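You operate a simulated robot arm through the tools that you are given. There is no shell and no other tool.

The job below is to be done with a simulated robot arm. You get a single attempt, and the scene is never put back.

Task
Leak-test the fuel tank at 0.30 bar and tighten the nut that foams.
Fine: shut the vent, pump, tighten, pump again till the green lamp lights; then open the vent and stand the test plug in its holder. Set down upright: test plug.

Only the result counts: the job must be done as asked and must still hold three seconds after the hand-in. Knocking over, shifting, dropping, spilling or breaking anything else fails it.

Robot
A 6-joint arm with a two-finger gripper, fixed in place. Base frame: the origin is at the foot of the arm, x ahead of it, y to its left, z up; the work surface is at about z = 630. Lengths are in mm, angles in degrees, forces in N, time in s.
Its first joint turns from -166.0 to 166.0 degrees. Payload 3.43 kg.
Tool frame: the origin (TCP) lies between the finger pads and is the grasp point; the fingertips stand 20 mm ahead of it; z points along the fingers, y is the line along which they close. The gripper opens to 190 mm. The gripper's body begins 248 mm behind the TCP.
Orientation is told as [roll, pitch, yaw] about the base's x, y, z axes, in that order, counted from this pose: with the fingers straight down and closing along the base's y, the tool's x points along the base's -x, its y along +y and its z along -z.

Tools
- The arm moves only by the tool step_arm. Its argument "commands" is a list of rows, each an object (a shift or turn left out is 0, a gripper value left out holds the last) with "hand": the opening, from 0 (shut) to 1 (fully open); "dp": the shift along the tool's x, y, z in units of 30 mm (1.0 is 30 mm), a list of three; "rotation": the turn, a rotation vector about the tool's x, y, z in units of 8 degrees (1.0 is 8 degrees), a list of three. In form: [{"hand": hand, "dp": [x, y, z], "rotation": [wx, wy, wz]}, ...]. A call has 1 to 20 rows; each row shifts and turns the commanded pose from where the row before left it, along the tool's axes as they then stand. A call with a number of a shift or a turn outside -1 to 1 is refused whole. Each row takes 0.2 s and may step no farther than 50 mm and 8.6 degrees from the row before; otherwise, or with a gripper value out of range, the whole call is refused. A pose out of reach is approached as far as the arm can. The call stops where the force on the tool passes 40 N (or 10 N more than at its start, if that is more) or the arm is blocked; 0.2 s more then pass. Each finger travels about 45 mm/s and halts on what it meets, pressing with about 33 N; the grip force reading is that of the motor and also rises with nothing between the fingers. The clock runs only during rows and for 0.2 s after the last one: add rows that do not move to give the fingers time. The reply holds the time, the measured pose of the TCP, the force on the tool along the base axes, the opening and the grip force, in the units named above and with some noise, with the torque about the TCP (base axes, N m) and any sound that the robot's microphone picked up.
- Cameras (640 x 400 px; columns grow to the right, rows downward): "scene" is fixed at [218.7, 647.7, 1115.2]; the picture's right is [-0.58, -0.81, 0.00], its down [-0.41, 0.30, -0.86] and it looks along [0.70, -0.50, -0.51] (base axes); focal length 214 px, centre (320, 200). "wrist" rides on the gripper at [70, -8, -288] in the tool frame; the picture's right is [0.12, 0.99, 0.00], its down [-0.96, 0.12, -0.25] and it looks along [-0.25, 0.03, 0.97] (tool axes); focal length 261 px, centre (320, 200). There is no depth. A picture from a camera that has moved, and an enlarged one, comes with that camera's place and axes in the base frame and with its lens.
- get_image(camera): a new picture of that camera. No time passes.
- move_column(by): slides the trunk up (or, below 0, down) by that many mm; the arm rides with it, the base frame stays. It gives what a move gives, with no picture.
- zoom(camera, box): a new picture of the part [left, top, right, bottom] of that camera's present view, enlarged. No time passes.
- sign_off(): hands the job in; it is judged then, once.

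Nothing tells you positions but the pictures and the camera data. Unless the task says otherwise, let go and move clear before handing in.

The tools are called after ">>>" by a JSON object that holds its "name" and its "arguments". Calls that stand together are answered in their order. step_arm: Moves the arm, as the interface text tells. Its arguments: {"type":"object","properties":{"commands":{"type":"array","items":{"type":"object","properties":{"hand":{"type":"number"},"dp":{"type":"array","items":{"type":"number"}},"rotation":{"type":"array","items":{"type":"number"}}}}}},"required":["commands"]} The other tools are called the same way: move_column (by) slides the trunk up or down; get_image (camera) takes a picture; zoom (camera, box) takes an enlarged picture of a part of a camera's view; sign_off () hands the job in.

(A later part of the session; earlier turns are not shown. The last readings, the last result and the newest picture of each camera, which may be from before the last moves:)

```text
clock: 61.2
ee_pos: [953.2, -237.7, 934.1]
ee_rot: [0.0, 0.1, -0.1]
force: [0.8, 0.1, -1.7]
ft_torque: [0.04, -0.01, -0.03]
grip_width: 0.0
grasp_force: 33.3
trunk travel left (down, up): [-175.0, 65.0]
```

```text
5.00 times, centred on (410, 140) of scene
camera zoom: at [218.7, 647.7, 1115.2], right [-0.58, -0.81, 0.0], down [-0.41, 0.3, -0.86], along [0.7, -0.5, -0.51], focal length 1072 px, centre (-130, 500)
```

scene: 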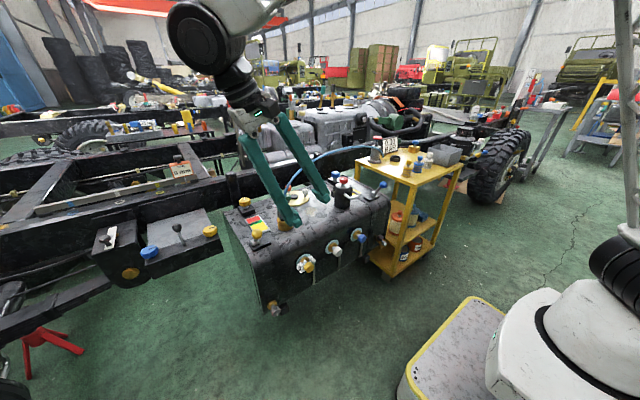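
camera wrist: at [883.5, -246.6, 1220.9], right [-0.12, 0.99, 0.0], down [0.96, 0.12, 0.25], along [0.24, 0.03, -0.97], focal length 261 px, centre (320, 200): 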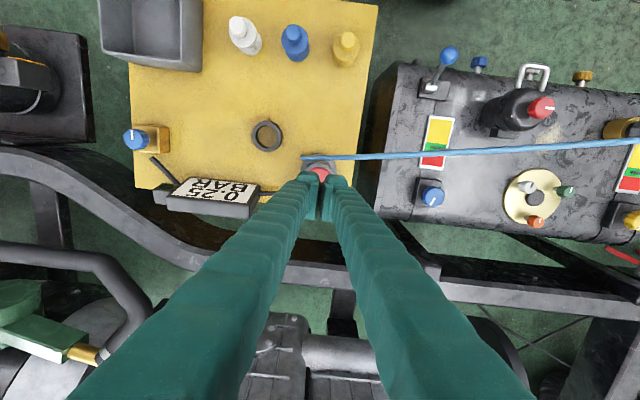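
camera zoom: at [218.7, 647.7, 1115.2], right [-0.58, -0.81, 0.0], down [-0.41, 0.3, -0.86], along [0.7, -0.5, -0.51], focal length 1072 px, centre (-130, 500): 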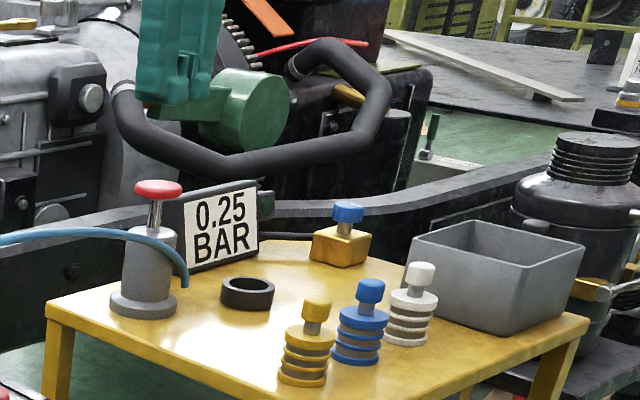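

The fingers are above the pump and the pressure is still 0.25. I'll press down gently in small steps so as not to overshoot 0.30.

>>> {"name": "step_arm", "arguments": {"commands": [{"dp": [0, 0, 1]}, {"dp": [0, 0, 1]}, {"dp": [0, 0, 0.6]}, {"dp": [0, 0, 0.15]}, {"dp": [0, 0, 0.1]}]}}

>>> {"name": "zoom", "arguments": {"camera": "scene", "box": [360, 100, 460, 180]}}

```text
clock: 62.4
ee_pos: [951.8, -237.1, 850.6]
ee_rot: [0.1, 0.1, -0.1]
force: [0.5, 0.6, 2.0]
ft_torque: [0.01, 0.0, 0.03]
grip_width: 6.1
grasp_force: 33.0
trunk travel left (down, up): [-175.0, 65.0]
```

```text
5.00 times, centred on (410, 140) of scene
camera zoom: at [218.7, 647.7, 1115.2], right [-0.58, -0.81, 0.0], down [-0.41, 0.3, -0.86], along [0.7, -0.5, -0.51], focal length 1072 px, centre (-130, 500)
```

zoom: 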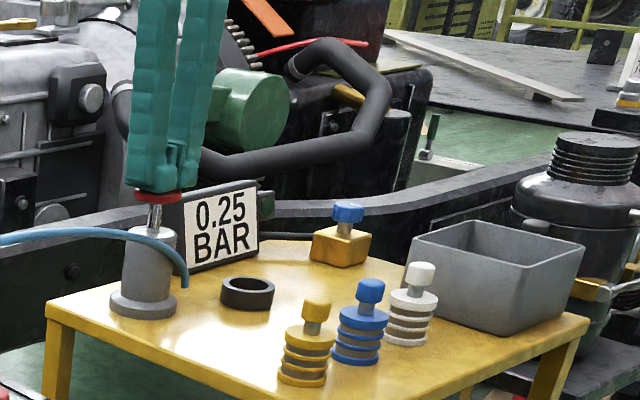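

The fingers have just touched the cap. I'll press 3-4 mm further and recheck the gauge.

>>> {"name": "step_arm", "arguments": {"commands": [{"dp": [0, 0, 0.12]}, {"dp": [0, 0, 0]}]}}

>>> {"name": "zoom", "arguments": {"camera": "scene", "box": [380, 130, 420, 155]}}

```text
clock: 63.0
ee_pos: [951.6, -237.9, 846.6]
ee_rot: [-0.1, 0.0, 0.0]
force: [-0.2, 1.1, 4.3]
ft_torque: [0.06, -0.01, 0.01]
grip_width: 6.1
grasp_force: 33.0
trunk travel left (down, up): [-175.0, 65.0]
```

```text
16.00 times, centred on (400, 142) of scene
camera zoom: at [218.7, 647.7, 1115.2], right [-0.58, -0.81, 0.0], down [-0.41, 0.3, -0.86], along [0.7, -0.5, -0.51], focal length 3432 px, centre (-960, 1120)
```

zoom: 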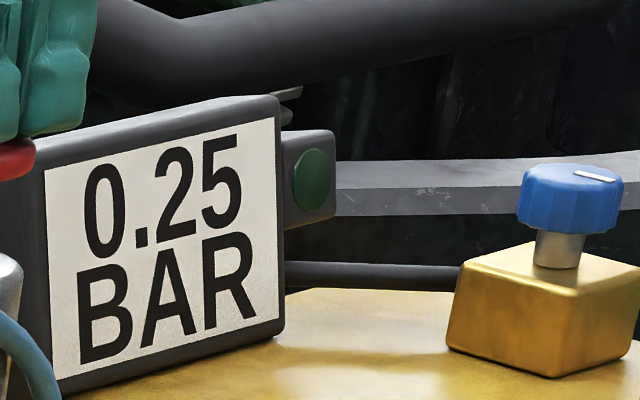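

The gauge is still at 0.25. I'll press a few millimetres more.

>>> {"name": "step_arm", "arguments": {"commands": [{"dp": [0, 0, 0.12]}, {"dp": [0, 0, 0]}]}}

>>> {"name": "zoom", "arguments": {"camera": "scene", "box": [380, 130, 420, 155]}}

```text
clock: 63.6
ee_pos: [951.6, -237.1, 843.8]
ee_rot: [0.0, 0.0, 0.0]
force: [1.4, 1.4, 4.4]
ft_torque: [0.04, -0.05, 0.0]
grip_width: 6.0
grasp_force: 33.2
trunk travel left (down, up): [-175.0, 65.0]
```

```text
16.00 times, centred on (400, 142) of scene
camera zoom: at [218.7, 647.7, 1115.2], right [-0.58, -0.81, 0.0], down [-0.41, 0.3, -0.86], along [0.7, -0.5, -0.51], focal length 3432 px, centre (-960, 1120)
```

zoom: 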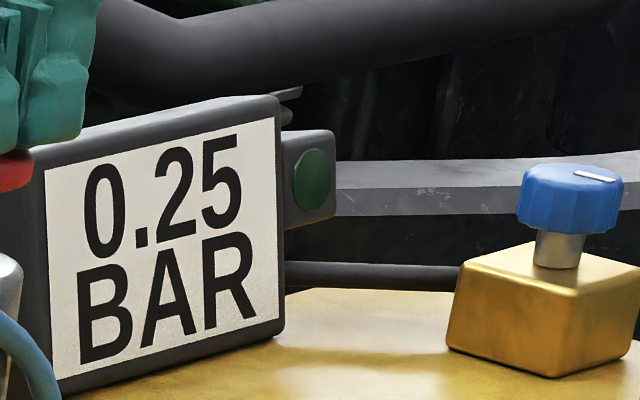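

The gauge hasn't changed, so the pump may count at a certain depth. I'll keep pressing in small steps.

>>> {"name": "step_arm", "arguments": {"commands": [{"dp": [0, 0, 0.1]}, {"dp": [0, 0, 0]}]}}

>>> {"name": "zoom", "arguments": {"camera": "scene", "box": [380, 130, 420, 155]}}

```text
clock: 64.2
ee_pos: [951.8, -237.9, 839.9]
ee_rot: [0.1, 0.1, 0.0]
force: [-1.3, -0.4, 4.7]
ft_torque: [0.0, 0.01, 0.05]
grip_width: 5.9
grasp_force: 33.2
trunk travel left (down, up): [-175.0, 65.0]
```

```text
16.00 times, centred on (400, 142) of scene
camera zoom: at [218.7, 647.7, 1115.2], right [-0.58, -0.81, 0.0], down [-0.41, 0.3, -0.86], along [0.7, -0.5, -0.51], focal length 3432 px, centre (-960, 1120)
```

zoom: 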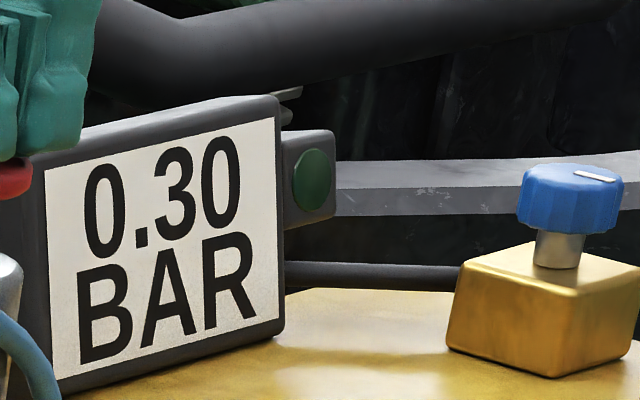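

The gauge has reached 0.30. I'll hold for a couple of seconds to see whether the green lamp lights.

>>> {"name": "step_arm", "arguments": {"commands": [{"dp": [0, 0, 0]}, {"dp": [0, 0, 0]}, {"dp": [0, 0, 0]}, {"dp": [0, 0, 0]}, {"dp": [0, 0, 0]}, {"dp": [0, 0, 0]}, {"dp": [0, 0, 0]}, {"dp": [0, 0, 0]}, {"dp": [0, 0, 0]}, {"dp": [0, 0, 0]}]}}

>>> {"name": "zoom", "arguments": {"camera": "scene", "box": [380, 130, 420, 155]}}

```text
clock: 66.4
ee_pos: [951.4, -237.1, 840.5]
ee_rot: [0.0, 0.1, 0.0]
force: [0.4, -2.5, 5.9]
ft_torque: [0.0, -0.05, 0.01]
grip_width: 5.8
grasp_force: 33.4
trunk travel left (down, up): [-175.0, 65.0]
```

```text
16.00 times, centred on (400, 142) of scene
camera zoom: at [218.7, 647.7, 1115.2], right [-0.58, -0.81, 0.0], down [-0.41, 0.3, -0.86], along [0.7, -0.5, -0.51], focal length 3432 px, centre (-960, 1120)
```

zoom: 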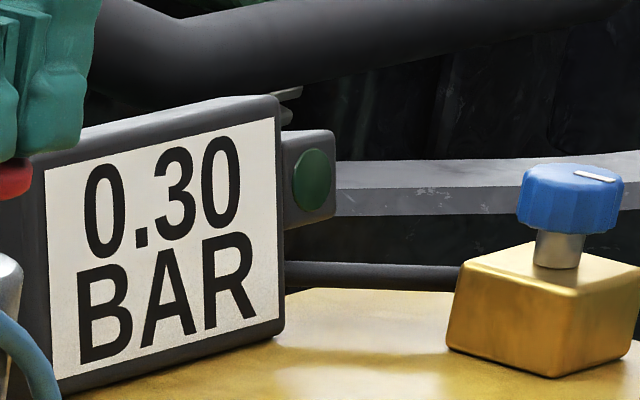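

The lamp is still dark, so the true pressure may be slightly under 0.30. I'll press another 2 mm and look again.

>>> {"name": "step_arm", "arguments": {"commands": [{"dp": [0, 0, 0.07]}, {"dp": [0, 0, 0]}, {"dp": [0, 0, 0]}]}}

>>> {"name": "zoom", "arguments": {"camera": "scene", "box": [380, 130, 420, 155]}}

```text
clock: 67.2
ee_pos: [951.2, -236.5, 838.1]
ee_rot: [0.0, 0.1, -0.1]
force: [2.4, -1.1, 6.4]
ft_torque: [-0.03, -0.09, 0.01]
grip_width: 6.0
grasp_force: 32.6
trunk travel left (down, up): [-175.0, 65.0]
```

```text
16.00 times, centred on (400, 142) of scene
camera zoom: at [218.7, 647.7, 1115.2], right [-0.58, -0.81, 0.0], down [-0.41, 0.3, -0.86], along [0.7, -0.5, -0.51], focal length 3432 px, centre (-960, 1120)
```

zoom: 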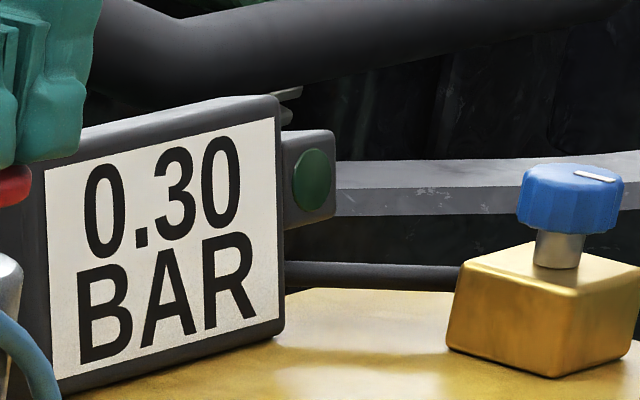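

Still 0.30 with the lamp dark. I'll press a little further, again in small steps.

>>> {"name": "step_arm", "arguments": {"commands": [{"dp": [0, 0, 0.08]}, {"dp": [0, 0, 0]}, {"dp": [0, 0, 0]}]}}

>>> {"name": "zoom", "arguments": {"camera": "scene", "box": [380, 130, 420, 155]}}

```text
clock: 68.0
ee_pos: [950.4, -238.3, 835.3]
ee_rot: [0.0, 0.2, 0.0]
force: [-0.5, 1.8, 7.5]
ft_torque: [0.05, -0.01, 0.02]
grip_width: 6.1
grasp_force: 32.8
trunk travel left (down, up): [-175.0, 65.0]
```

```text
16.00 times, centred on (400, 142) of scene
camera zoom: at [218.7, 647.7, 1115.2], right [-0.58, -0.81, 0.0], down [-0.41, 0.3, -0.86], along [0.7, -0.5, -0.51], focal length 3432 px, centre (-960, 1120)
```

zoom: 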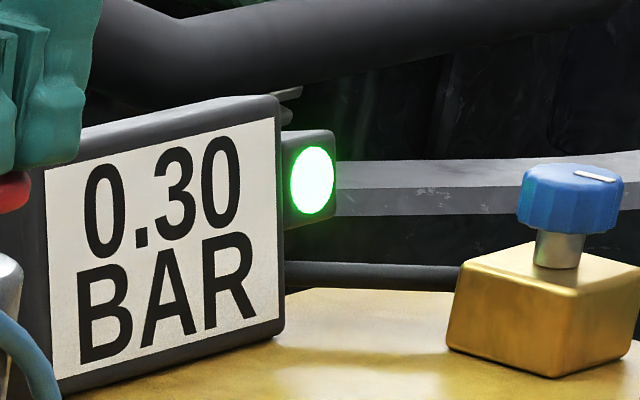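

The green lamp is lit at 0.30 bar. I'll lift off the pump, confirm the lamp stays on, and go back to the vent knob.

>>> {"name": "step_arm", "arguments": {"commands": [{"dp": [0, 0, -1]}, {"dp": [0, 0, -1]}, {"dp": [0, 0, -1]}, {"dp": [0, 0, -0.5]}, {"dp": [0, 0, 0]}]}}

>>> {"name": "zoom", "arguments": {"camera": "scene", "box": [360, 100, 460, 180]}}

>>> {"name": "zoom", "arguments": {"camera": "scene", "box": [220, 160, 400, 320]}}

```text
clock: 69.2
ee_pos: [951.3, -238.0, 941.8]
ee_rot: [0.0, 0.1, 0.1]
force: [0.4, -0.2, -0.5]
ft_torque: [0.01, 0.01, -0.02]
grip_width: 0.0
grasp_force: 33.0
trunk travel left (down, up): [-175.0, 65.0]
```

```text
5.00 times, centred on (410, 140) of scene
camera zoom: at [218.7, 647.7, 1115.2], right [-0.58, -0.81, 0.0], down [-0.41, 0.3, -0.86], along [0.7, -0.5, -0.51], focal length 1072 px, centre (-130, 500)
```

zoom: 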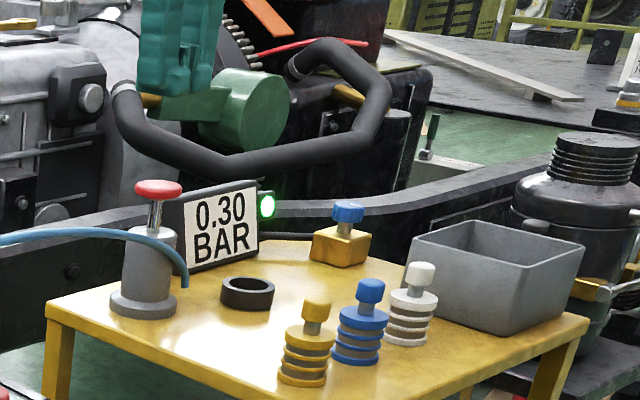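

```text
2.50 times, centred on (310, 240) of scene
camera zoom: at [218.7, 647.7, 1115.2], right [-0.58, -0.81, 0.0], down [-0.41, 0.3, -0.86], along [0.7, -0.5, -0.51], focal length 536 px, centre (345, 100)
```

zoom: 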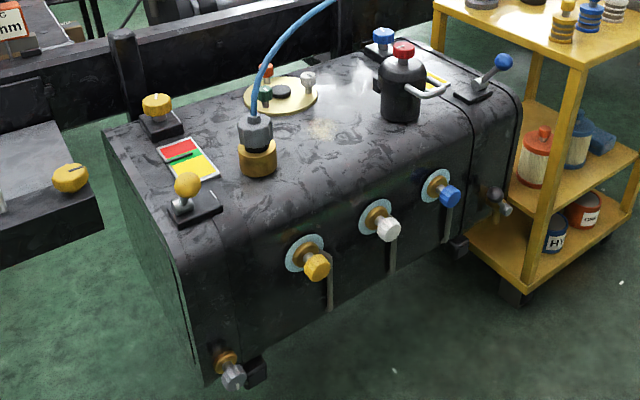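

The lamp stays lit and nothing foams. I'll move above the vent knob, open the gripper partway and turn it to match the shut position.

>>> {"name": "step_arm", "arguments": {"commands": [{"hand": 0.32, "dp": [0.2, -1, 0]}, {"dp": [0.2, -1, 0]}, {"dp": [0.2, -1, 0]}, {"dp": [0.2, -1, 0]}, {"dp": [0.2, -1, 0]}, {"dp": [0.2, -1, 0]}, {"dp": [0, -1, 0]}, {"dp": [0, -1, 0]}, {"dp": [-0.2, -1, 0]}, {"dp": [-0.2, -1, 0]}, {"dp": [-0.13, -0.75, 0]}, {"dp": [0, 0, 0]}]}}

>>> {"name": "step_arm", "arguments": {"commands": [{"rotation": [0, 0, 1]}, {"rotation": [0, 0, 1]}, {"rotation": [0, 0, 1]}, {"rotation": [0, 0, 1]}, {"rotation": [0, 0, 1]}, {"rotation": [0, 0, 1]}, {"rotation": [0, 0, 1]}, {"rotation": [0, 0, 1]}, {"rotation": [0, 0, 1]}, {"rotation": [0, 0, 1]}, {"rotation": [0, 0, 1]}, {"dp": [0, 0, 0]}]}}

>>> {"name": "zoom", "arguments": {"camera": "wrist", "box": [260, 130, 380, 220]}}

```text
clock: 71.8
ee_pos: [930.4, -561.2, 940.0]
ee_rot: [-0.1, 0.1, 0.0]
force: [0.4, -0.5, -0.2]
ft_torque: [-0.01, 0.05, 0.0]
grip_width: 60.8
grasp_force: 0.0
trunk travel left (down, up): [-175.0, 65.0]
```

```text
clock: 74.4
ee_pos: [932.1, -561.3, 941.7]
ee_rot: [-0.1, 0.0, -88.0]
force: [0.4, -0.5, 0.5]
ft_torque: [-0.03, -0.02, 0.0]
grip_width: 61.0
grasp_force: 0.2
trunk travel left (down, up): [-175.0, 65.0]
```

```text
4.44 times, centred on (320, 175) of wrist
camera zoom: at [922.3, -491.0, 1227.9], right [0.99, 0.15, 0.0], down [0.15, -0.96, 0.25], along [0.04, -0.24, -0.97], focal length 1158 px, centre (320, 311)
```

zoom: 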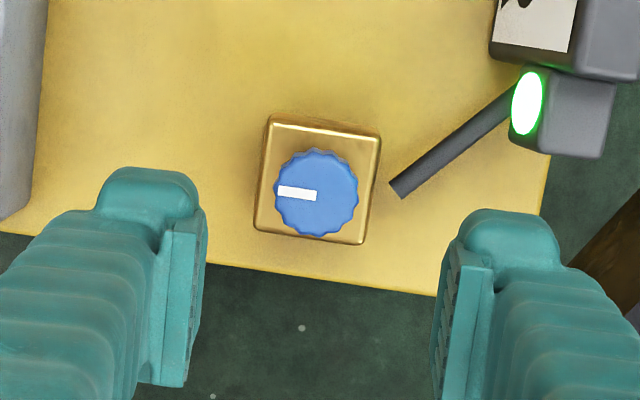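

The lamp is lit and the knob's mark lies along the gripper's closing line. I'll lower with the trunk as before and check the alignment.

>>> {"name": "move_column", "arguments": {"by": -130}}

>>> {"name": "zoom", "arguments": {"camera": "wrist", "box": [260, 130, 380, 220]}}

```text
clock: 76.0
ee_pos: [931.7, -561.1, 811.6]
ee_rot: [-0.1, -0.1, -88.1]
force: [-0.8, 0.0, -0.8]
ft_torque: [0.01, 0.02, -0.02]
grip_width: 60.8
grasp_force: 0.1
trunk travel left (down, up): [-45.0, 195.0]
```

```text
4.44 times, centred on (320, 175) of wrist
camera zoom: at [922.1, -491.0, 1098.1], right [0.99, 0.15, 0.0], down [0.15, -0.96, 0.25], along [0.04, -0.24, -0.97], focal length 1158 px, centre (320, 311)
```

zoom: 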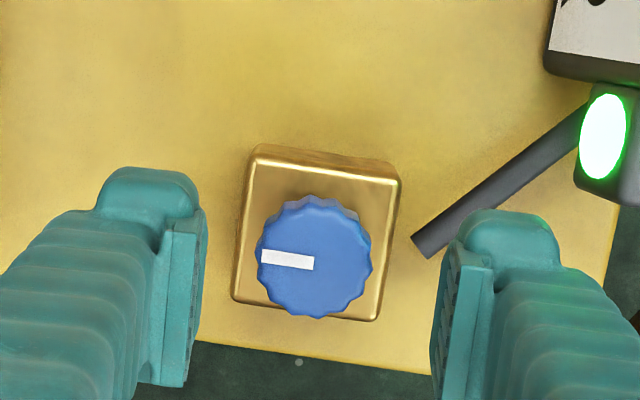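

The knob is centred under the gripper to within a millimetre. I'll lower the rest of the way and grip it.

>>> {"name": "move_column", "arguments": {"by": -40}}

>>> {"name": "step_arm", "arguments": {"commands": [{"dp": [0, 0, 0.25]}, {"dp": [0, 0, 0.2]}, {"hand": 0.05, "dp": [0, 0, 0]}, {"dp": [0, 0, 0]}, {"dp": [0, 0, 0]}, {"dp": [0, 0, 0]}, {"dp": [0, 0, 0]}]}}

```text
clock: 76.8
ee_pos: [932.5, -560.2, 771.7]
ee_rot: [-0.1, 0.0, -87.9]
force: [0.0, -0.5, 0.4]
ft_torque: [0.0, 0.0, 0.02]
grip_width: 61.0
grasp_force: 0.1
trunk travel left (down, up): [-5.0, 235.0]
```

```text
clock: 78.4
ee_pos: [931.0, -560.9, 757.3]
ee_rot: [-0.2, 0.1, -88.1]
force: [-26.6, 9.9, 0.6]
ft_torque: [0.12, -0.54, -0.02]
grip_width: 31.4
grasp_force: 33.2
trunk travel left (down, up): [-5.0, 235.0]
```

The knob is gripped, but the side force shows the gripper is a bit too far in +x. I'll nudge it 1.5 mm to relieve that before turning.

>>> {"name": "step_arm", "arguments": {"commands": [{"dp": [0, -0.05, 0]}, {"dp": [0, 0, 0]}]}}

```text
clock: 79.0
ee_pos: [930.0, -561.0, 757.0]
ee_rot: [-0.2, 0.0, -88.1]
force: [-22.5, 8.0, -0.2]
ft_torque: [0.24, -0.57, 0.0]
grip_width: 31.1
grasp_force: 32.9
trunk travel left (down, up): [-5.0, 235.0]
```

The force only fell slightly, so I'll nudge another 3 mm.

>>> {"name": "step_arm", "arguments": {"commands": [{"dp": [0, -0.1, 0]}, {"dp": [0, 0, 0]}]}}

```text
clock: 79.6
ee_pos: [930.0, -560.9, 757.5]
ee_rot: [0.0, -0.1, -87.9]
force: [14.4, -8.6, -0.2]
ft_torque: [-0.35, -0.64, -0.01]
grip_width: 31.1
grasp_force: 33.1
trunk travel left (down, up): [-5.0, 235.0]
```

It overshot slightly the other way, so I'll move back about 1 mm and then start turning counter-clockwise.

>>> {"name": "step_arm", "arguments": {"commands": [{"dp": [0, 0.03, 0]}, {"dp": [0, 0, 0]}, {"rotation": [0, 0, -0.5]}, {"rotation": [0, 0, -0.5]}, {"rotation": [0, 0, -1]}, {"rotation": [0, 0, -1]}, {"dp": [0, 0, 0]}]}}

>>> {"name": "zoom", "arguments": {"camera": "wrist", "box": [260, 130, 380, 220]}}

>>> {"name": "zoom", "arguments": {"camera": "scene", "box": [370, 110, 450, 170]}}

```text
clock: 81.2
ee_pos: [929.5, -559.2, 756.4]
ee_rot: [-0.1, 0.0, -63.8]
force: [34.4, 1.3, 1.3]
ft_torque: [0.13, -0.77, 0.06]
grip_width: 30.9
grasp_force: 33.3
trunk travel left (down, up): [-5.0, 235.0]
```

```text
4.44 times, centred on (320, 175) of wrist
camera zoom: at [892.5, -500.5, 1043.5], right [0.84, 0.54, 0.0], down [0.53, -0.81, 0.25], along [0.13, -0.21, -0.97], focal length 1158 px, centre (320, 311)
```

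zoom: 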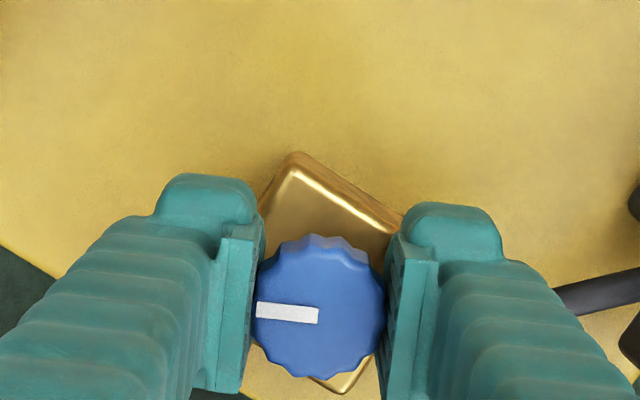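

```text
6.67 times, centred on (410, 140) of scene
camera zoom: at [218.7, 647.7, 1115.2], right [-0.58, -0.81, 0.0], down [-0.41, 0.3, -0.86], along [0.7, -0.5, -0.51], focal length 1430 px, centre (-280, 600)
```

zoom: 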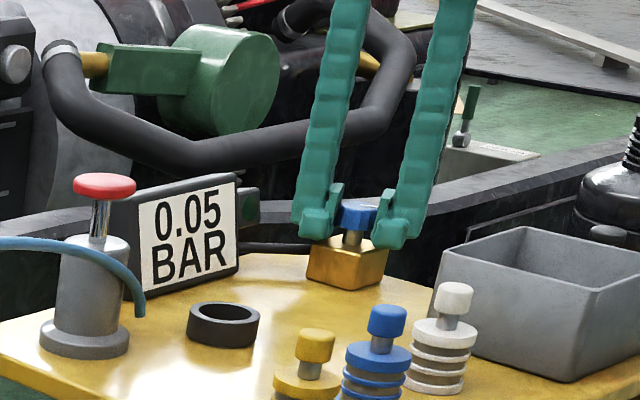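

The vent is opening: the gauge is down to 0.05 and the lamp is out. The side force has grown to 34 N, so I'll nudge 2.5 mm in +x to relieve it before continuing.

>>> {"name": "step_arm", "arguments": {"commands": [{"dp": [-0.037, 0.075, 0]}, {"dp": [0, 0, 0]}]}}

```text
clock: 81.8
ee_pos: [930.3, -560.0, 756.6]
ee_rot: [-0.2, 0.4, -64.1]
force: [-1.1, 27.7, -0.6]
ft_torque: [0.36, -0.58, -0.03]
grip_width: 31.1
grasp_force: 32.7
trunk travel left (down, up): [-5.0, 235.0]
```

The x force is gone but 28 N remains in y, so I'll nudge 2 mm in +y as well.

>>> {"name": "step_arm", "arguments": {"commands": [{"dp": [0.06, 0.029, 0]}, {"dp": [0, 0, 0]}]}}

```text
clock: 82.4
ee_pos: [931.1, -559.5, 757.2]
ee_rot: [-0.2, 0.1, -64.1]
force: [-1.0, 14.7, -0.6]
ft_torque: [-0.2, -0.75, 0.0]
grip_width: 30.8
grasp_force: 33.4
trunk travel left (down, up): [-5.0, 235.0]
```

The side force is down to 15 N. I'll continue turning counter-clockwise.

>>> {"name": "step_arm", "arguments": {"commands": [{"dp": [0.02, 0.01, 0], "rotation": [0, 0, -0.5]}, {"rotation": [0, 0, -0.5]}, {"rotation": [0, 0, -1]}, {"rotation": [0, 0, -1]}, {"dp": [0, 0, 0]}]}}

```text
clock: 83.6
ee_pos: [930.5, -559.1, 754.9]
ee_rot: [-0.1, 0.2, -40.0]
force: [-20.9, -12.6, 0.1]
ft_torque: [0.38, -0.56, 0.02]
grip_width: 30.7
grasp_force: 33.0
trunk travel left (down, up): [-5.0, 235.0]
```

I'll correct by a couple of millimetres and continue turning.

>>> {"name": "step_arm", "arguments": {"commands": [{"dp": [0.017, -0.058, 0]}, {"rotation": [0, 0, -0.5]}, {"rotation": [0, 0, -0.5]}, {"rotation": [0, 0, -1]}, {"dp": [0, 0, 0]}]}}

```text
clock: 84.8
ee_pos: [930.2, -560.5, 757.5]
ee_rot: [0.0, 0.2, -24.0]
force: [3.7, -19.2, -0.7]
ft_torque: [0.5, -0.52, 0.01]
grip_width: 30.7
grasp_force: 33.1
trunk travel left (down, up): [-5.0, 235.0]
```

I'll correct in y and turn the remaining 24° toward the fully open stop.

>>> {"name": "step_arm", "arguments": {"commands": [{"dp": [-0.02, -0.046, 0]}, {"rotation": [0, 0, -1]}, {"rotation": [0, 0, -1]}, {"rotation": [0, 0, -0.5]}, {"dp": [0, 0, 0]}]}}

>>> {"name": "zoom", "arguments": {"camera": "wrist", "box": [260, 130, 380, 220]}}

```text
clock: 86.0
ee_pos: [930.8, -559.1, 756.8]
ee_rot: [0.0, 0.1, -3.9]
force: [-2.0, 1.1, 0.6]
ft_torque: [0.74, 0.15, 0.03]
grip_width: 30.6
grasp_force: 33.4
trunk travel left (down, up): [-5.0, 235.0]
```

```text
4.44 times, centred on (320, 175) of wrist
camera zoom: at [861.0, -564.0, 1043.5], right [-0.05, 1.0, 0.0], down [0.97, 0.05, 0.24], along [0.24, 0.01, -0.97], focal length 1158 px, centre (320, 311)
```

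zoom: 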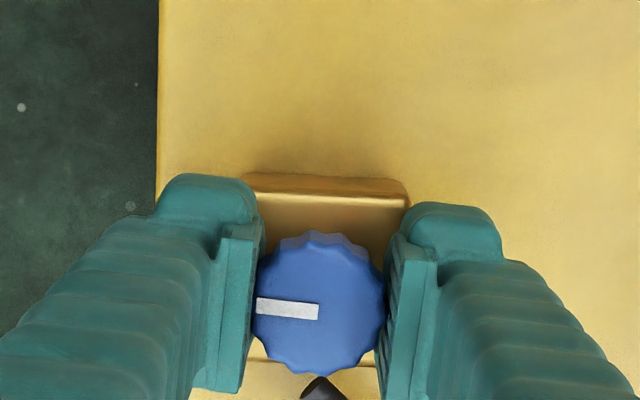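

I'll continue in small steps until the open stop is felt.

>>> {"name": "step_arm", "arguments": {"commands": [{"rotation": [0, 0, -0.4]}, {"rotation": [0, 0, -0.4]}, {"dp": [0, 0, 0]}]}}

>>> {"name": "zoom", "arguments": {"camera": "scene", "box": [370, 110, 450, 170]}}

```text
clock: 86.8
ee_pos: [930.2, -559.6, 756.3]
ee_rot: [0.1, 0.2, 2.5]
force: [4.1, 17.9, 0.1]
ft_torque: [0.73, -0.12, -0.67]
grip_width: 30.9
grasp_force: 32.8
trunk travel left (down, up): [-5.0, 235.0]
```

```text
6.67 times, centred on (410, 140) of scene
camera zoom: at [218.7, 647.7, 1115.2], right [-0.58, -0.81, 0.0], down [-0.41, 0.3, -0.86], along [0.7, -0.5, -0.51], focal length 1430 px, centre (-280, 600)
```

zoom: 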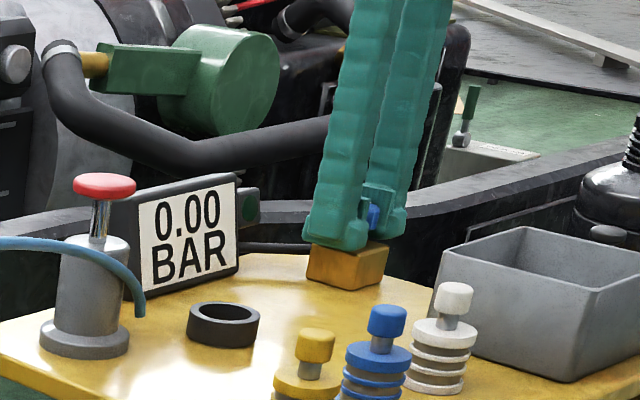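

The stop is felt (-0.7 N·m) and the gauge reads 0.00, so the vent is fully open. I'll ease off the twist slightly and release the knob.

>>> {"name": "step_arm", "arguments": {"commands": [{"dp": [0, 0.04, 0], "rotation": [0, 0, 0.25]}, {"dp": [0, 0, 0]}]}}

>>> {"name": "step_arm", "arguments": {"commands": [{"hand": 0.32, "dp": [0, 0, 0]}, {"dp": [0, 0, 0]}, {"dp": [0, 0, 0]}, {"dp": [0, 0, 0]}]}}

```text
clock: 87.4
ee_pos: [928.2, -559.7, 755.9]
ee_rot: [-0.1, 0.1, 0.4]
force: [13.2, 15.6, -1.2]
ft_torque: [0.74, -0.26, 0.02]
grip_width: 30.8
grasp_force: 33.5
trunk travel left (down, up): [-5.0, 235.0]
```

```text
clock: 88.4
ee_pos: [928.8, -561.0, 757.9]
ee_rot: [0.0, 0.1, 0.4]
force: [0.2, -1.2, 0.0]
ft_torque: [0.06, -0.02, 0.03]
grip_width: 60.6
grasp_force: 0.0
trunk travel left (down, up): [-5.0, 235.0]
```

The knob is released cleanly. I'll raise the trunk and check the knob and block.

>>> {"name": "move_column", "arguments": {"by": 170}}

>>> {"name": "zoom", "arguments": {"camera": "wrist", "box": [220, 100, 420, 250]}}

>>> {"name": "zoom", "arguments": {"camera": "scene", "box": [360, 100, 460, 180]}}

```text
clock: 90.3
ee_pos: [928.3, -560.2, 926.4]
ee_rot: [0.0, 0.2, 0.3]
force: [-0.7, -0.9, -1.0]
ft_torque: [0.0, -0.01, -0.01]
grip_width: 60.8
grasp_force: 0.0
trunk travel left (down, up): [-175.0, 65.0]
```

```text
2.67 times, centred on (320, 175) of wrist
camera zoom: at [859.7, -569.1, 1214.2], right [-0.13, 0.99, 0.0], down [0.96, 0.12, 0.24], along [0.24, 0.03, -0.97], focal length 695 px, centre (320, 267)
```

zoom: 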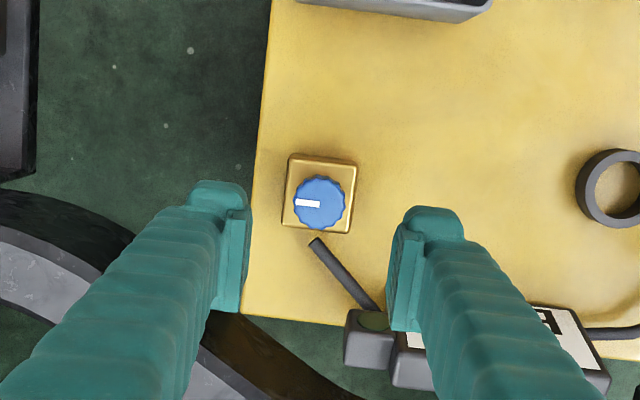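

```text
5.00 times, centred on (410, 140) of scene
camera zoom: at [218.7, 647.7, 1115.2], right [-0.58, -0.81, 0.0], down [-0.41, 0.3, -0.86], along [0.7, -0.5, -0.51], focal length 1072 px, centre (-130, 500)
```

zoom: 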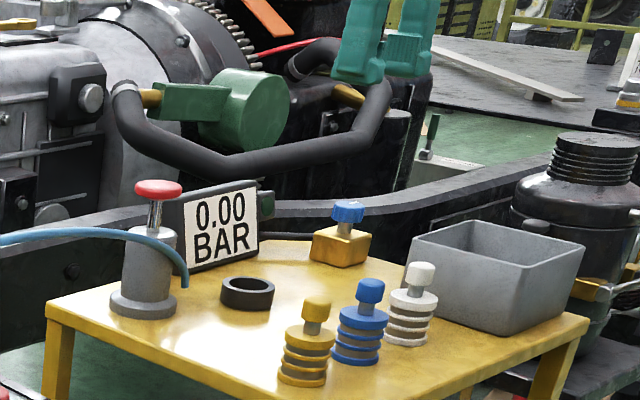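

The vent mark is back at its open position and nothing on the cart has moved. Next is the test plug: I'll travel back over the tank, high and on the robot's side, to look at the plug from above.

>>> {"name": "step_arm", "arguments": {"commands": [{"dp": [0.5, 1, -0.6]}, {"dp": [0.5, 1, -0.6]}, {"dp": [0.5, 1, 0]}, {"dp": [0.5, 1, 0]}, {"dp": [0.5, 1, 0]}, {"dp": [0.5, 1, 0]}, {"dp": [0.5, 1, 0]}, {"dp": [0.5, 1, 0]}, {"dp": [0.5, 1, 0]}, {"dp": [0.5, 1, 0]}, {"dp": [0.5, 1, 0]}, {"dp": [0.5, 1, 0]}, {"dp": [0.5, 1, 0]}, {"dp": [0.5, 1, 0]}, {"dp": [0, 1, 0]}, {"dp": [0, 1, 0]}]}}

>>> {"name": "step_arm", "arguments": {"commands": [{"dp": [0, 1, 0]}, {"dp": [0, 1, 0]}, {"dp": [0, 1, 0]}, {"dp": [0, 1, 0]}, {"dp": [0, 1, 0]}, {"dp": [0, 1, 0]}, {"dp": [0, 1, 0]}, {"dp": [0, 1, 0]}, {"dp": [0, 1, 0]}, {"dp": [0, 1, 0]}, {"dp": [0, 1, 0]}, {"dp": [0, 1, 0]}, {"dp": [0, 1, 0]}, {"dp": [0, 1, 0]}, {"dp": [0, 1, 0]}, {"dp": [0, 0.5, 0]}, {"dp": [0, 0, 0]}]}}

>>> {"name": "get_image", "arguments": {"camera": "wrist"}}

>>> {"name": "get_image", "arguments": {"camera": "scene"}}

```text
clock: 93.7
ee_pos: [714.9, -83.2, 963.4]
ee_rot: [0.0, 0.1, 0.5]
force: [-0.5, 0.0, 0.2]
ft_torque: [0.09, 0.0, 0.01]
grip_width: 60.6
grasp_force: 0.0
trunk travel left (down, up): [-175.0, 65.0]
```

```text
clock: 97.3
ee_pos: [712.6, 383.4, 962.8]
ee_rot: [0.0, 0.1, 0.4]
force: [0.0, -0.8, 0.4]
ft_torque: [-0.01, 0.03, -0.04]
grip_width: 60.9
grasp_force: 0.1
trunk travel left (down, up): [-175.0, 65.0]
```

```text
taken
camera wrist: at [643.9, 374.9, 1250.0], right [-0.13, 0.99, 0.0], down [0.96, 0.12, 0.25], along [0.24, 0.03, -0.97], focal length 261 px, centre (320, 200)
```

wrist: 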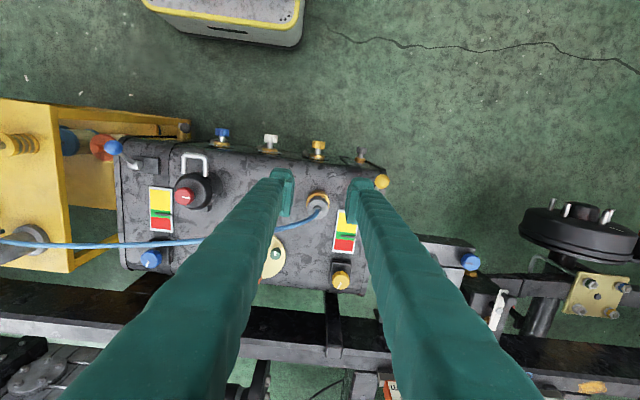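

```text
taken
```

scene: 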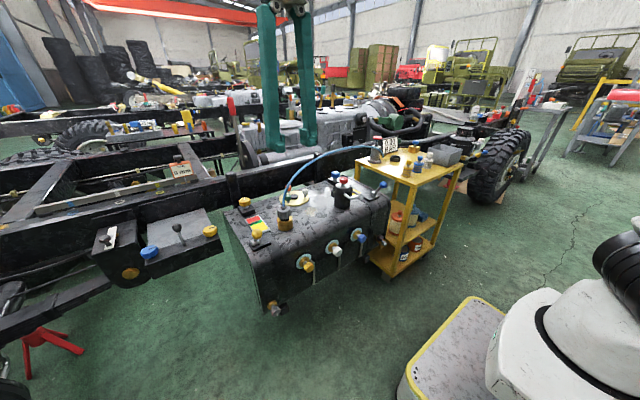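

The plug is just ahead of the gripper with its hose running toward -y. I'll zoom in on it from both cameras.

>>> {"name": "zoom", "arguments": {"camera": "wrist", "box": [270, 170, 370, 245]}}

>>> {"name": "zoom", "arguments": {"camera": "scene", "box": [260, 190, 310, 235]}}

```text
5.33 times, centred on (320, 208) of wrist
camera zoom: at [643.9, 374.9, 1250.0], right [-0.13, 0.99, 0.0], down [0.96, 0.12, 0.25], along [0.24, 0.03, -0.97], focal length 1390 px, centre (320, 160)
```

zoom: 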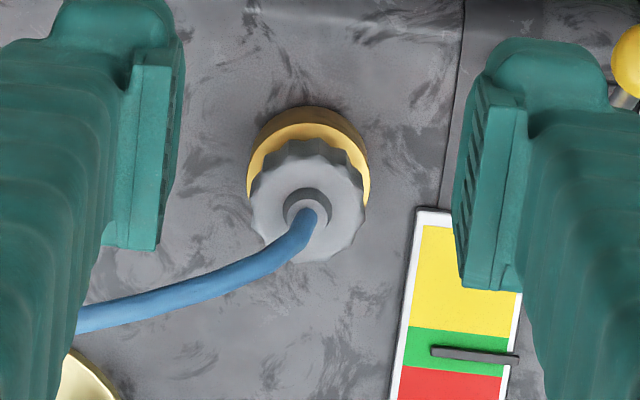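

```text
8.89 times, centred on (285, 212) of scene
camera zoom: at [218.7, 647.7, 1115.2], right [-0.58, -0.81, 0.0], down [-0.41, 0.3, -0.86], along [0.7, -0.5, -0.51], focal length 1906 px, centre (631, 89)
```

zoom: 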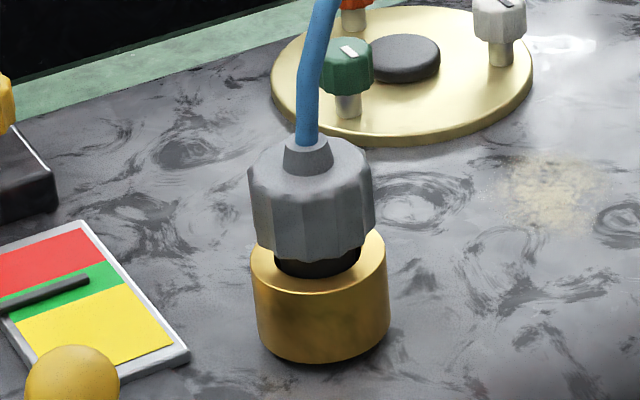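

The plug's grey cap is centred at about (801, 388), roughly 47 mm across, from z 671 to 706, with its stem in the brass neck below. I'll turn the gripper 90° so the hose leaves between the fingers, open it to about 80 mm and move above the plug.

>>> {"name": "step_arm", "arguments": {"commands": [{"hand": 0.43, "rotation": [0, 0, 1]}, {"rotation": [0, 0, 1]}, {"rotation": [0, 0, 1]}, {"rotation": [0, 0, 1]}, {"rotation": [0, 0, 1]}, {"rotation": [0, 0, 1]}, {"rotation": [0, 0, 1]}, {"rotation": [0, 0, 1]}, {"rotation": [0, 0, 1]}, {"rotation": [0, 0, 1]}, {"rotation": [0, 0, 1]}, {"rotation": [0, 0, 0.3]}, {"dp": [0.05, 1, 0]}, {"dp": [0.05, 1, 0]}, {"dp": [0.05, 0.93, 0]}, {"dp": [0, 0, 0]}]}}

>>> {"name": "get_image", "arguments": {"camera": "wrist"}}

>>> {"name": "zoom", "arguments": {"camera": "wrist", "box": [260, 140, 380, 230]}}

```text
clock: 100.7
ee_pos: [802.1, 386.5, 963.6]
ee_rot: [-0.1, 0.0, -90.0]
force: [-0.8, -0.3, -0.5]
ft_torque: [-0.02, 0.01, 0.0]
grip_width: 81.8
grasp_force: 0.1
trunk travel left (down, up): [-175.0, 65.0]
```

```text
taken
camera wrist: at [794.5, 458.0, 1249.5], right [0.99, 0.12, 0.0], down [0.12, -0.96, 0.25], along [0.03, -0.25, -0.97], focal length 261 px, centre (320, 200)
```

wrist: 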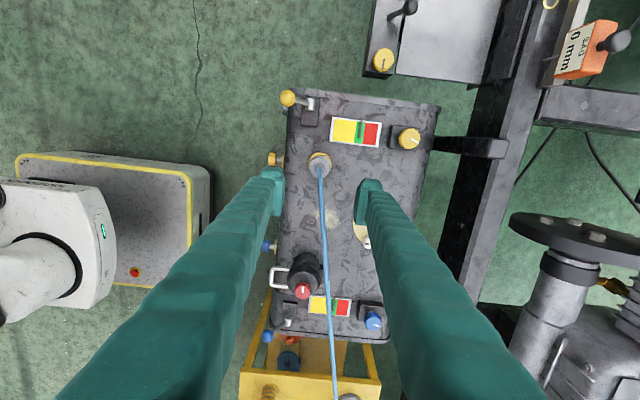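

```text
4.44 times, centred on (320, 185) of wrist
camera zoom: at [794.5, 458.0, 1249.5], right [0.99, 0.12, 0.0], down [0.12, -0.96, 0.25], along [0.03, -0.25, -0.97], focal length 1158 px, centre (320, 267)
```

zoom: 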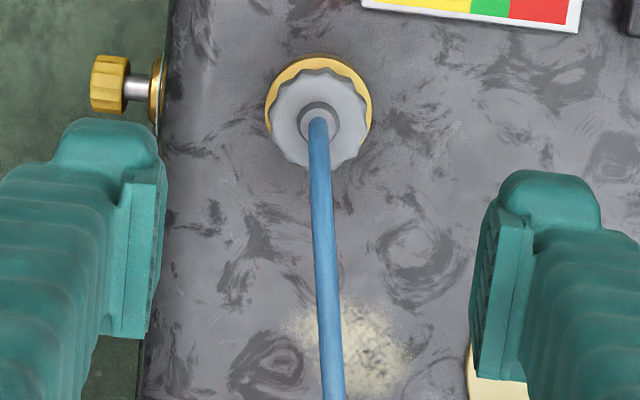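

The plug cap is at about (802, 389.5) and its hose runs between the open fingers. I'll shift 3 mm in y and descend to just above it.

>>> {"name": "step_arm", "arguments": {"commands": [{"dp": [0.1, 0, 1]}, {"dp": [0, 0, 1]}, {"dp": [0, 0, 1]}, {"dp": [0, 0, 1]}, {"dp": [0, 0, 1]}, {"dp": [0, 0, 1]}, {"dp": [0, 0, 0.8]}, {"dp": [0, 0, 0]}]}}

>>> {"name": "get_image", "arguments": {"camera": "wrist"}}

>>> {"name": "zoom", "arguments": {"camera": "wrist", "box": [260, 140, 380, 230]}}

>>> {"name": "zoom", "arguments": {"camera": "scene", "box": [240, 160, 340, 240]}}

```text
clock: 102.5
ee_pos: [798.7, 392.1, 760.3]
ee_rot: [-0.1, 0.0, -89.9]
force: [0.4, 0.1, 0.3]
ft_torque: [-0.02, 0.01, -0.05]
grip_width: 81.9
grasp_force: 0.1
trunk travel left (down, up): [-175.0, 65.0]
```

```text
taken
camera wrist: at [790.5, 461.6, 1047.2], right [0.99, 0.12, 0.0], down [0.12, -0.96, 0.25], along [0.03, -0.25, -0.97], focal length 261 px, centre (320, 200)
```

wrist: 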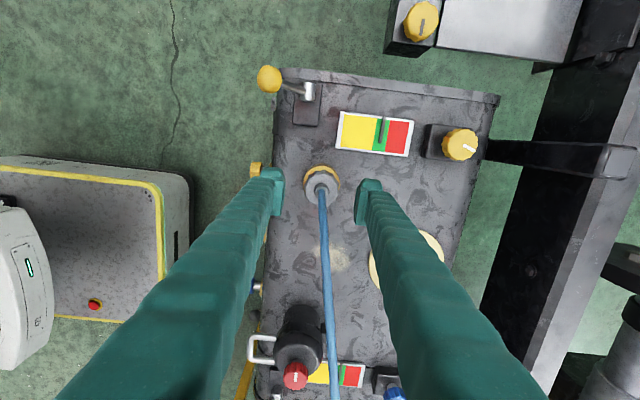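

```text
4.44 times, centred on (320, 185) of wrist
camera zoom: at [790.5, 461.6, 1047.2], right [0.99, 0.12, 0.0], down [0.12, -0.96, 0.25], along [0.03, -0.25, -0.97], focal length 1158 px, centre (320, 267)
```

zoom: 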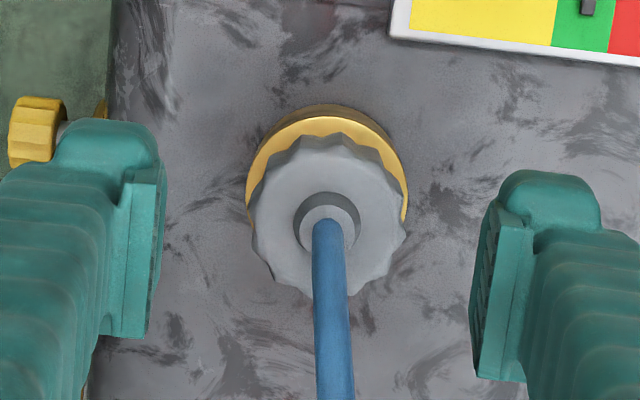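

```text
5.00 times, centred on (290, 200) of scene
camera zoom: at [218.7, 647.7, 1115.2], right [-0.58, -0.81, 0.0], down [-0.41, 0.3, -0.86], along [0.7, -0.5, -0.51], focal length 1072 px, centre (470, 200)
```

zoom: 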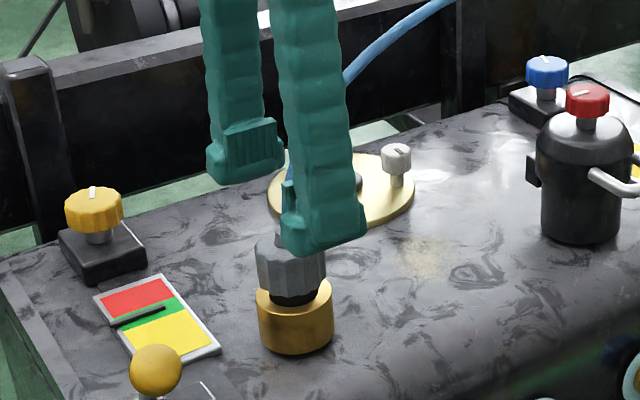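

The plug centre is now at about (801.7, 390.0), so I'll correct 3 mm in x and 2 mm in y, and descend around the cap to z about 693.

>>> {"name": "step_arm", "arguments": {"commands": [{"dp": [-0.06, 0.1, 0.5]}, {"dp": [0, 0, 0.6]}, {"dp": [0, 0, 0.6]}, {"dp": [0, 0, 0.3]}, {"dp": [0, 0, 0.2]}, {"dp": [0, 0, 0]}]}}

>>> {"name": "zoom", "arguments": {"camera": "wrist", "box": [260, 140, 380, 230]}}

>>> {"name": "zoom", "arguments": {"camera": "scene", "box": [250, 170, 330, 240]}}

```text
clock: 103.9
ee_pos: [802.3, 389.6, 693.9]
ee_rot: [-0.1, 0.0, -90.0]
force: [-0.6, 0.1, 0.9]
ft_torque: [0.01, -0.01, -0.01]
grip_width: 81.7
grasp_force: 0.1
trunk travel left (down, up): [-175.0, 65.0]
```

```text
4.44 times, centred on (320, 185) of wrist
camera zoom: at [795.2, 460.5, 980.4], right [0.99, 0.12, 0.0], down [0.12, -0.96, 0.25], along [0.03, -0.25, -0.97], focal length 1158 px, centre (320, 267)
```

zoom: 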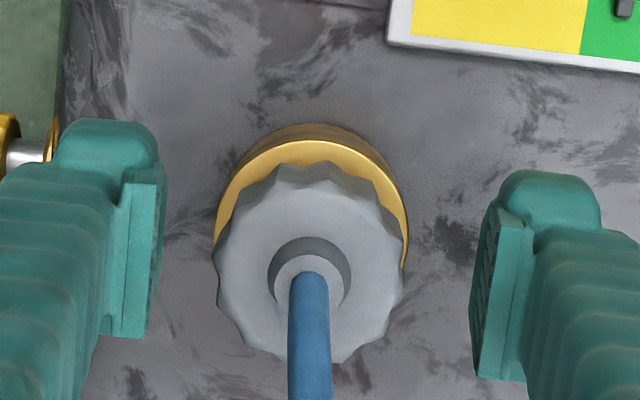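

```text
5.71 times, centred on (290, 205) of scene
camera zoom: at [218.7, 647.7, 1115.2], right [-0.58, -0.81, 0.0], down [-0.41, 0.3, -0.86], along [0.7, -0.5, -0.51], focal length 1226 px, centre (491, 171)
```

zoom: 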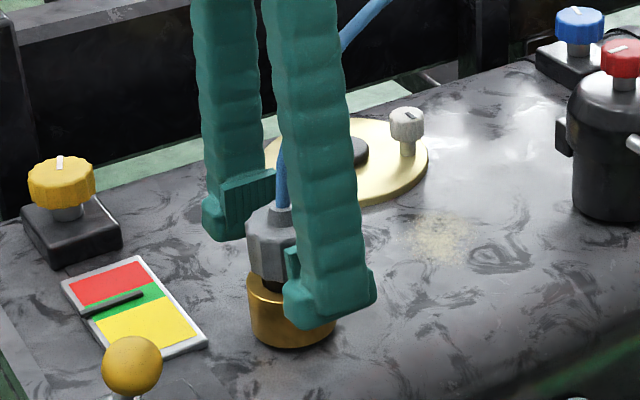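

The fingers straddle the cap, centred to within 1.5 mm. I'll close on it.

>>> {"name": "step_arm", "arguments": {"commands": [{"hand": 0.15, "dp": [0, 0, 0]}, {"dp": [0, 0, 0]}, {"dp": [0, 0, 0]}, {"dp": [0, 0, 0]}, {"dp": [0, 0, 0]}]}}

>>> {"name": "zoom", "arguments": {"camera": "scene", "box": [250, 170, 330, 240]}}

```text
clock: 105.1
ee_pos: [802.9, 389.8, 693.5]
ee_rot: [0.0, 0.0, -90.0]
force: [-0.8, 0.5, 0.6]
ft_torque: [0.02, -0.02, -0.02]
grip_width: 44.1
grasp_force: 32.9
trunk travel left (down, up): [-175.0, 65.0]
```

```text
5.71 times, centred on (290, 205) of scene
camera zoom: at [218.7, 647.7, 1115.2], right [-0.58, -0.81, 0.0], down [-0.41, 0.3, -0.86], along [0.7, -0.5, -0.51], focal length 1226 px, centre (491, 171)
```

zoom: 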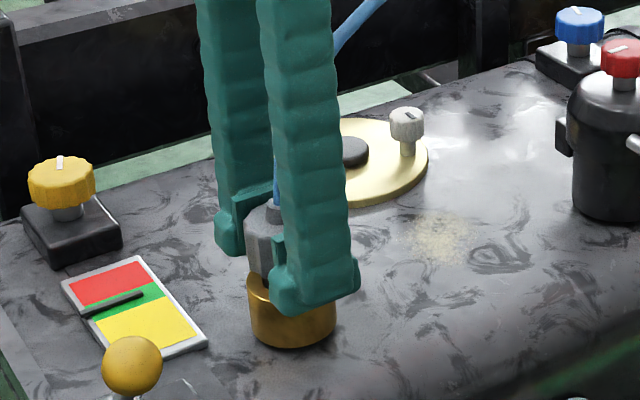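

The cap is gripped at 44 mm with almost no side force. I'll lift slowly and see whether the plug comes out.

>>> {"name": "step_arm", "arguments": {"commands": [{"dp": [0, 0, -0.2]}, {"dp": [0, 0, -0.2]}, {"dp": [0, 0, -0.3]}, {"dp": [0, 0, -0.3]}, {"dp": [0, 0, 0]}]}}

>>> {"name": "zoom", "arguments": {"camera": "scene", "box": [250, 170, 330, 240]}}

```text
clock: 106.3
ee_pos: [803.1, 389.4, 725.3]
ee_rot: [-0.1, 0.1, -90.1]
force: [0.6, 0.3, -1.3]
ft_torque: [0.02, -0.01, -0.03]
grip_width: 44.2
grasp_force: 33.4
trunk travel left (down, up): [-175.0, 65.0]
```

```text
5.71 times, centred on (290, 205) of scene
camera zoom: at [218.7, 647.7, 1115.2], right [-0.58, -0.81, 0.0], down [-0.41, 0.3, -0.86], along [0.7, -0.5, -0.51], focal length 1226 px, centre (491, 171)
```

zoom: 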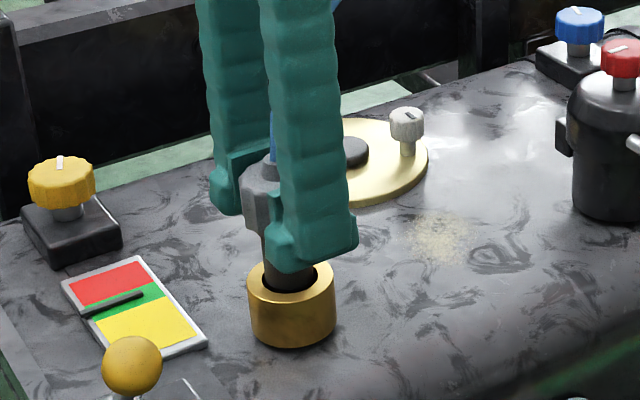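

The plug slides out easily, with only a couple of newtons. I'll keep lifting straight up and look at the whole plug.

>>> {"name": "step_arm", "arguments": {"commands": [{"dp": [0, 0, -0.5]}, {"dp": [0, 0, -0.5]}, {"dp": [0, 0, -0.7]}, {"dp": [0, 0, -0.7]}, {"dp": [0, 0, -0.7]}, {"dp": [0, 0, -0.7]}, {"dp": [0, 0, -0.7]}, {"dp": [0, 0, -0.7]}, {"dp": [0, 0, -0.7]}, {"dp": [0, 0, 0]}]}}

>>> {"name": "get_image", "arguments": {"camera": "scene"}}

>>> {"name": "zoom", "arguments": {"camera": "scene", "box": [240, 100, 340, 180]}}

>>> {"name": "get_image", "arguments": {"camera": "wrist"}}

```text
clock: 108.5
ee_pos: [804.0, 390.7, 898.9]
ee_rot: [-0.1, 0.0, -90.0]
force: [-0.7, -0.2, -1.6]
ft_torque: [-0.01, -0.05, 0.0]
grip_width: 44.0
grasp_force: 32.8
trunk travel left (down, up): [-175.0, 65.0]
```

```text
taken
```

scene: 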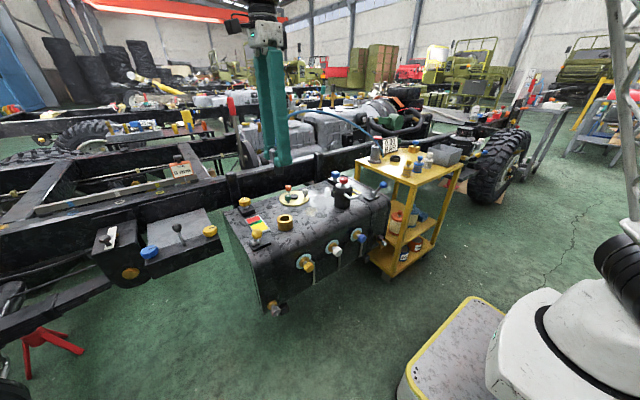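

```text
5.00 times, centred on (290, 140) of scene
camera zoom: at [218.7, 647.7, 1115.2], right [-0.58, -0.81, 0.0], down [-0.41, 0.3, -0.86], along [0.7, -0.5, -0.51], focal length 1072 px, centre (470, 500)
```

zoom: 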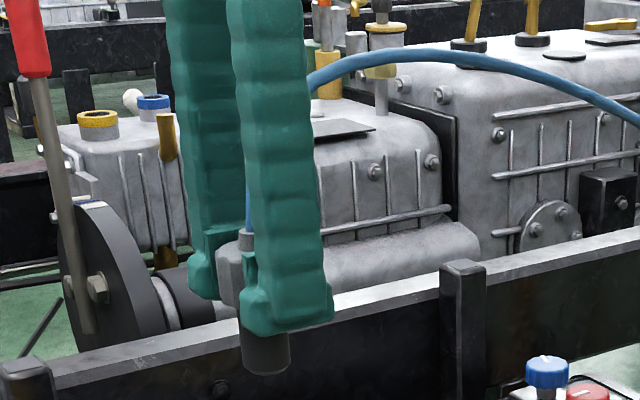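

```text
taken
camera wrist: at [796.5, 461.1, 1186.7], right [0.99, 0.12, 0.0], down [0.12, -0.96, 0.25], along [0.03, -0.25, -0.97], focal length 261 px, centre (320, 200)
```

wrist: 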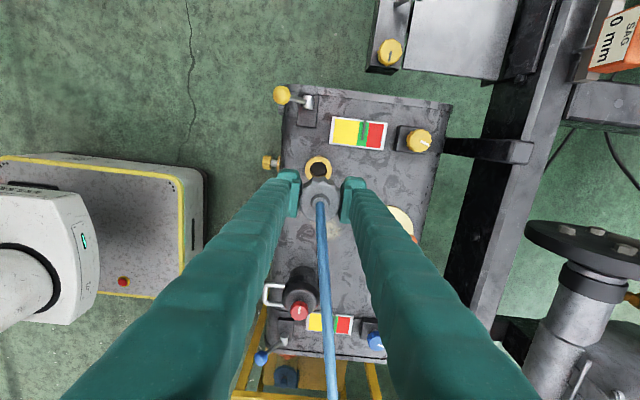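

The plug is clear of the neck and held upright; its stem is about 31 mm across and 40 mm long. I'll carry it high across to the holder ring at about (902, -345), staying above the pump.

>>> {"name": "step_arm", "arguments": {"commands": [{"dp": [0, 0, -1]}, {"dp": [-0.5, 0, 0]}, {"dp": [-0.8, 0.1, 0]}, {"dp": [-0.8, 0.1, 0]}, {"dp": [-0.8, 0.1, 0]}, {"dp": [-0.8, 0.1, 0]}, {"dp": [-0.8, 0.1, 0]}, {"dp": [-0.8, 0.1, 0]}, {"dp": [-0.8, 0.1, 0]}, {"dp": [-0.8, 0.1, 0]}, {"dp": [-0.8, 0.1, 0]}, {"dp": [-0.8, 0.1, 0]}, {"dp": [-0.8, 0.1, 0]}, {"dp": [-0.8, 0.1, 0]}, {"dp": [0, 0, 0]}]}}

>>> {"name": "get_image", "arguments": {"camera": "scene"}}

>>> {"name": "get_image", "arguments": {"camera": "wrist"}}

```text
clock: 111.7
ee_pos: [839.7, 87.0, 931.0]
ee_rot: [-0.1, -0.1, -89.9]
force: [-0.4, -0.6, -1.4]
ft_torque: [0.0, 0.0, 0.04]
grip_width: 43.8
grasp_force: 32.8
trunk travel left (down, up): [-175.0, 65.0]
```

```text
taken
```

scene: 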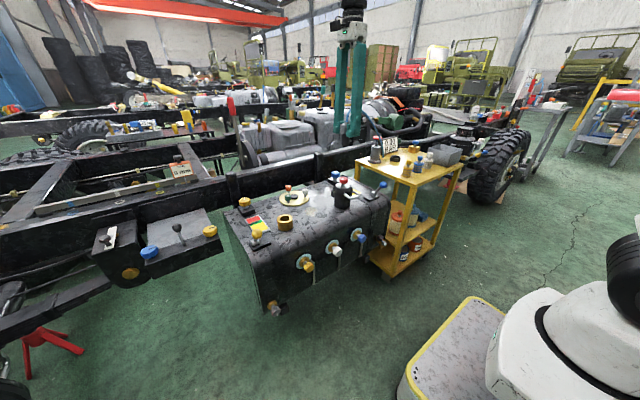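

```text
taken
camera wrist: at [831.2, 156.9, 1218.5], right [0.99, 0.12, 0.0], down [0.12, -0.96, 0.25], along [0.03, -0.25, -0.97], focal length 261 px, centre (320, 200)
```

wrist: 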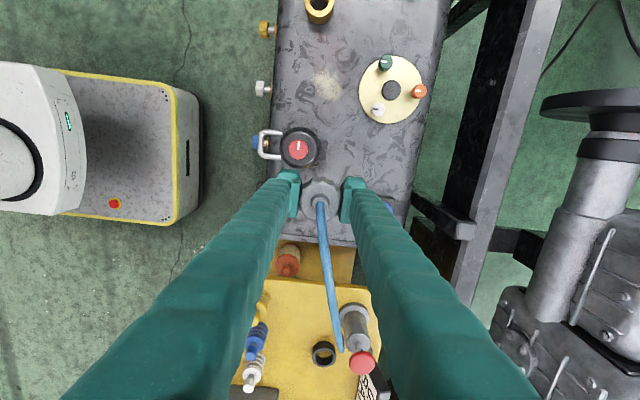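

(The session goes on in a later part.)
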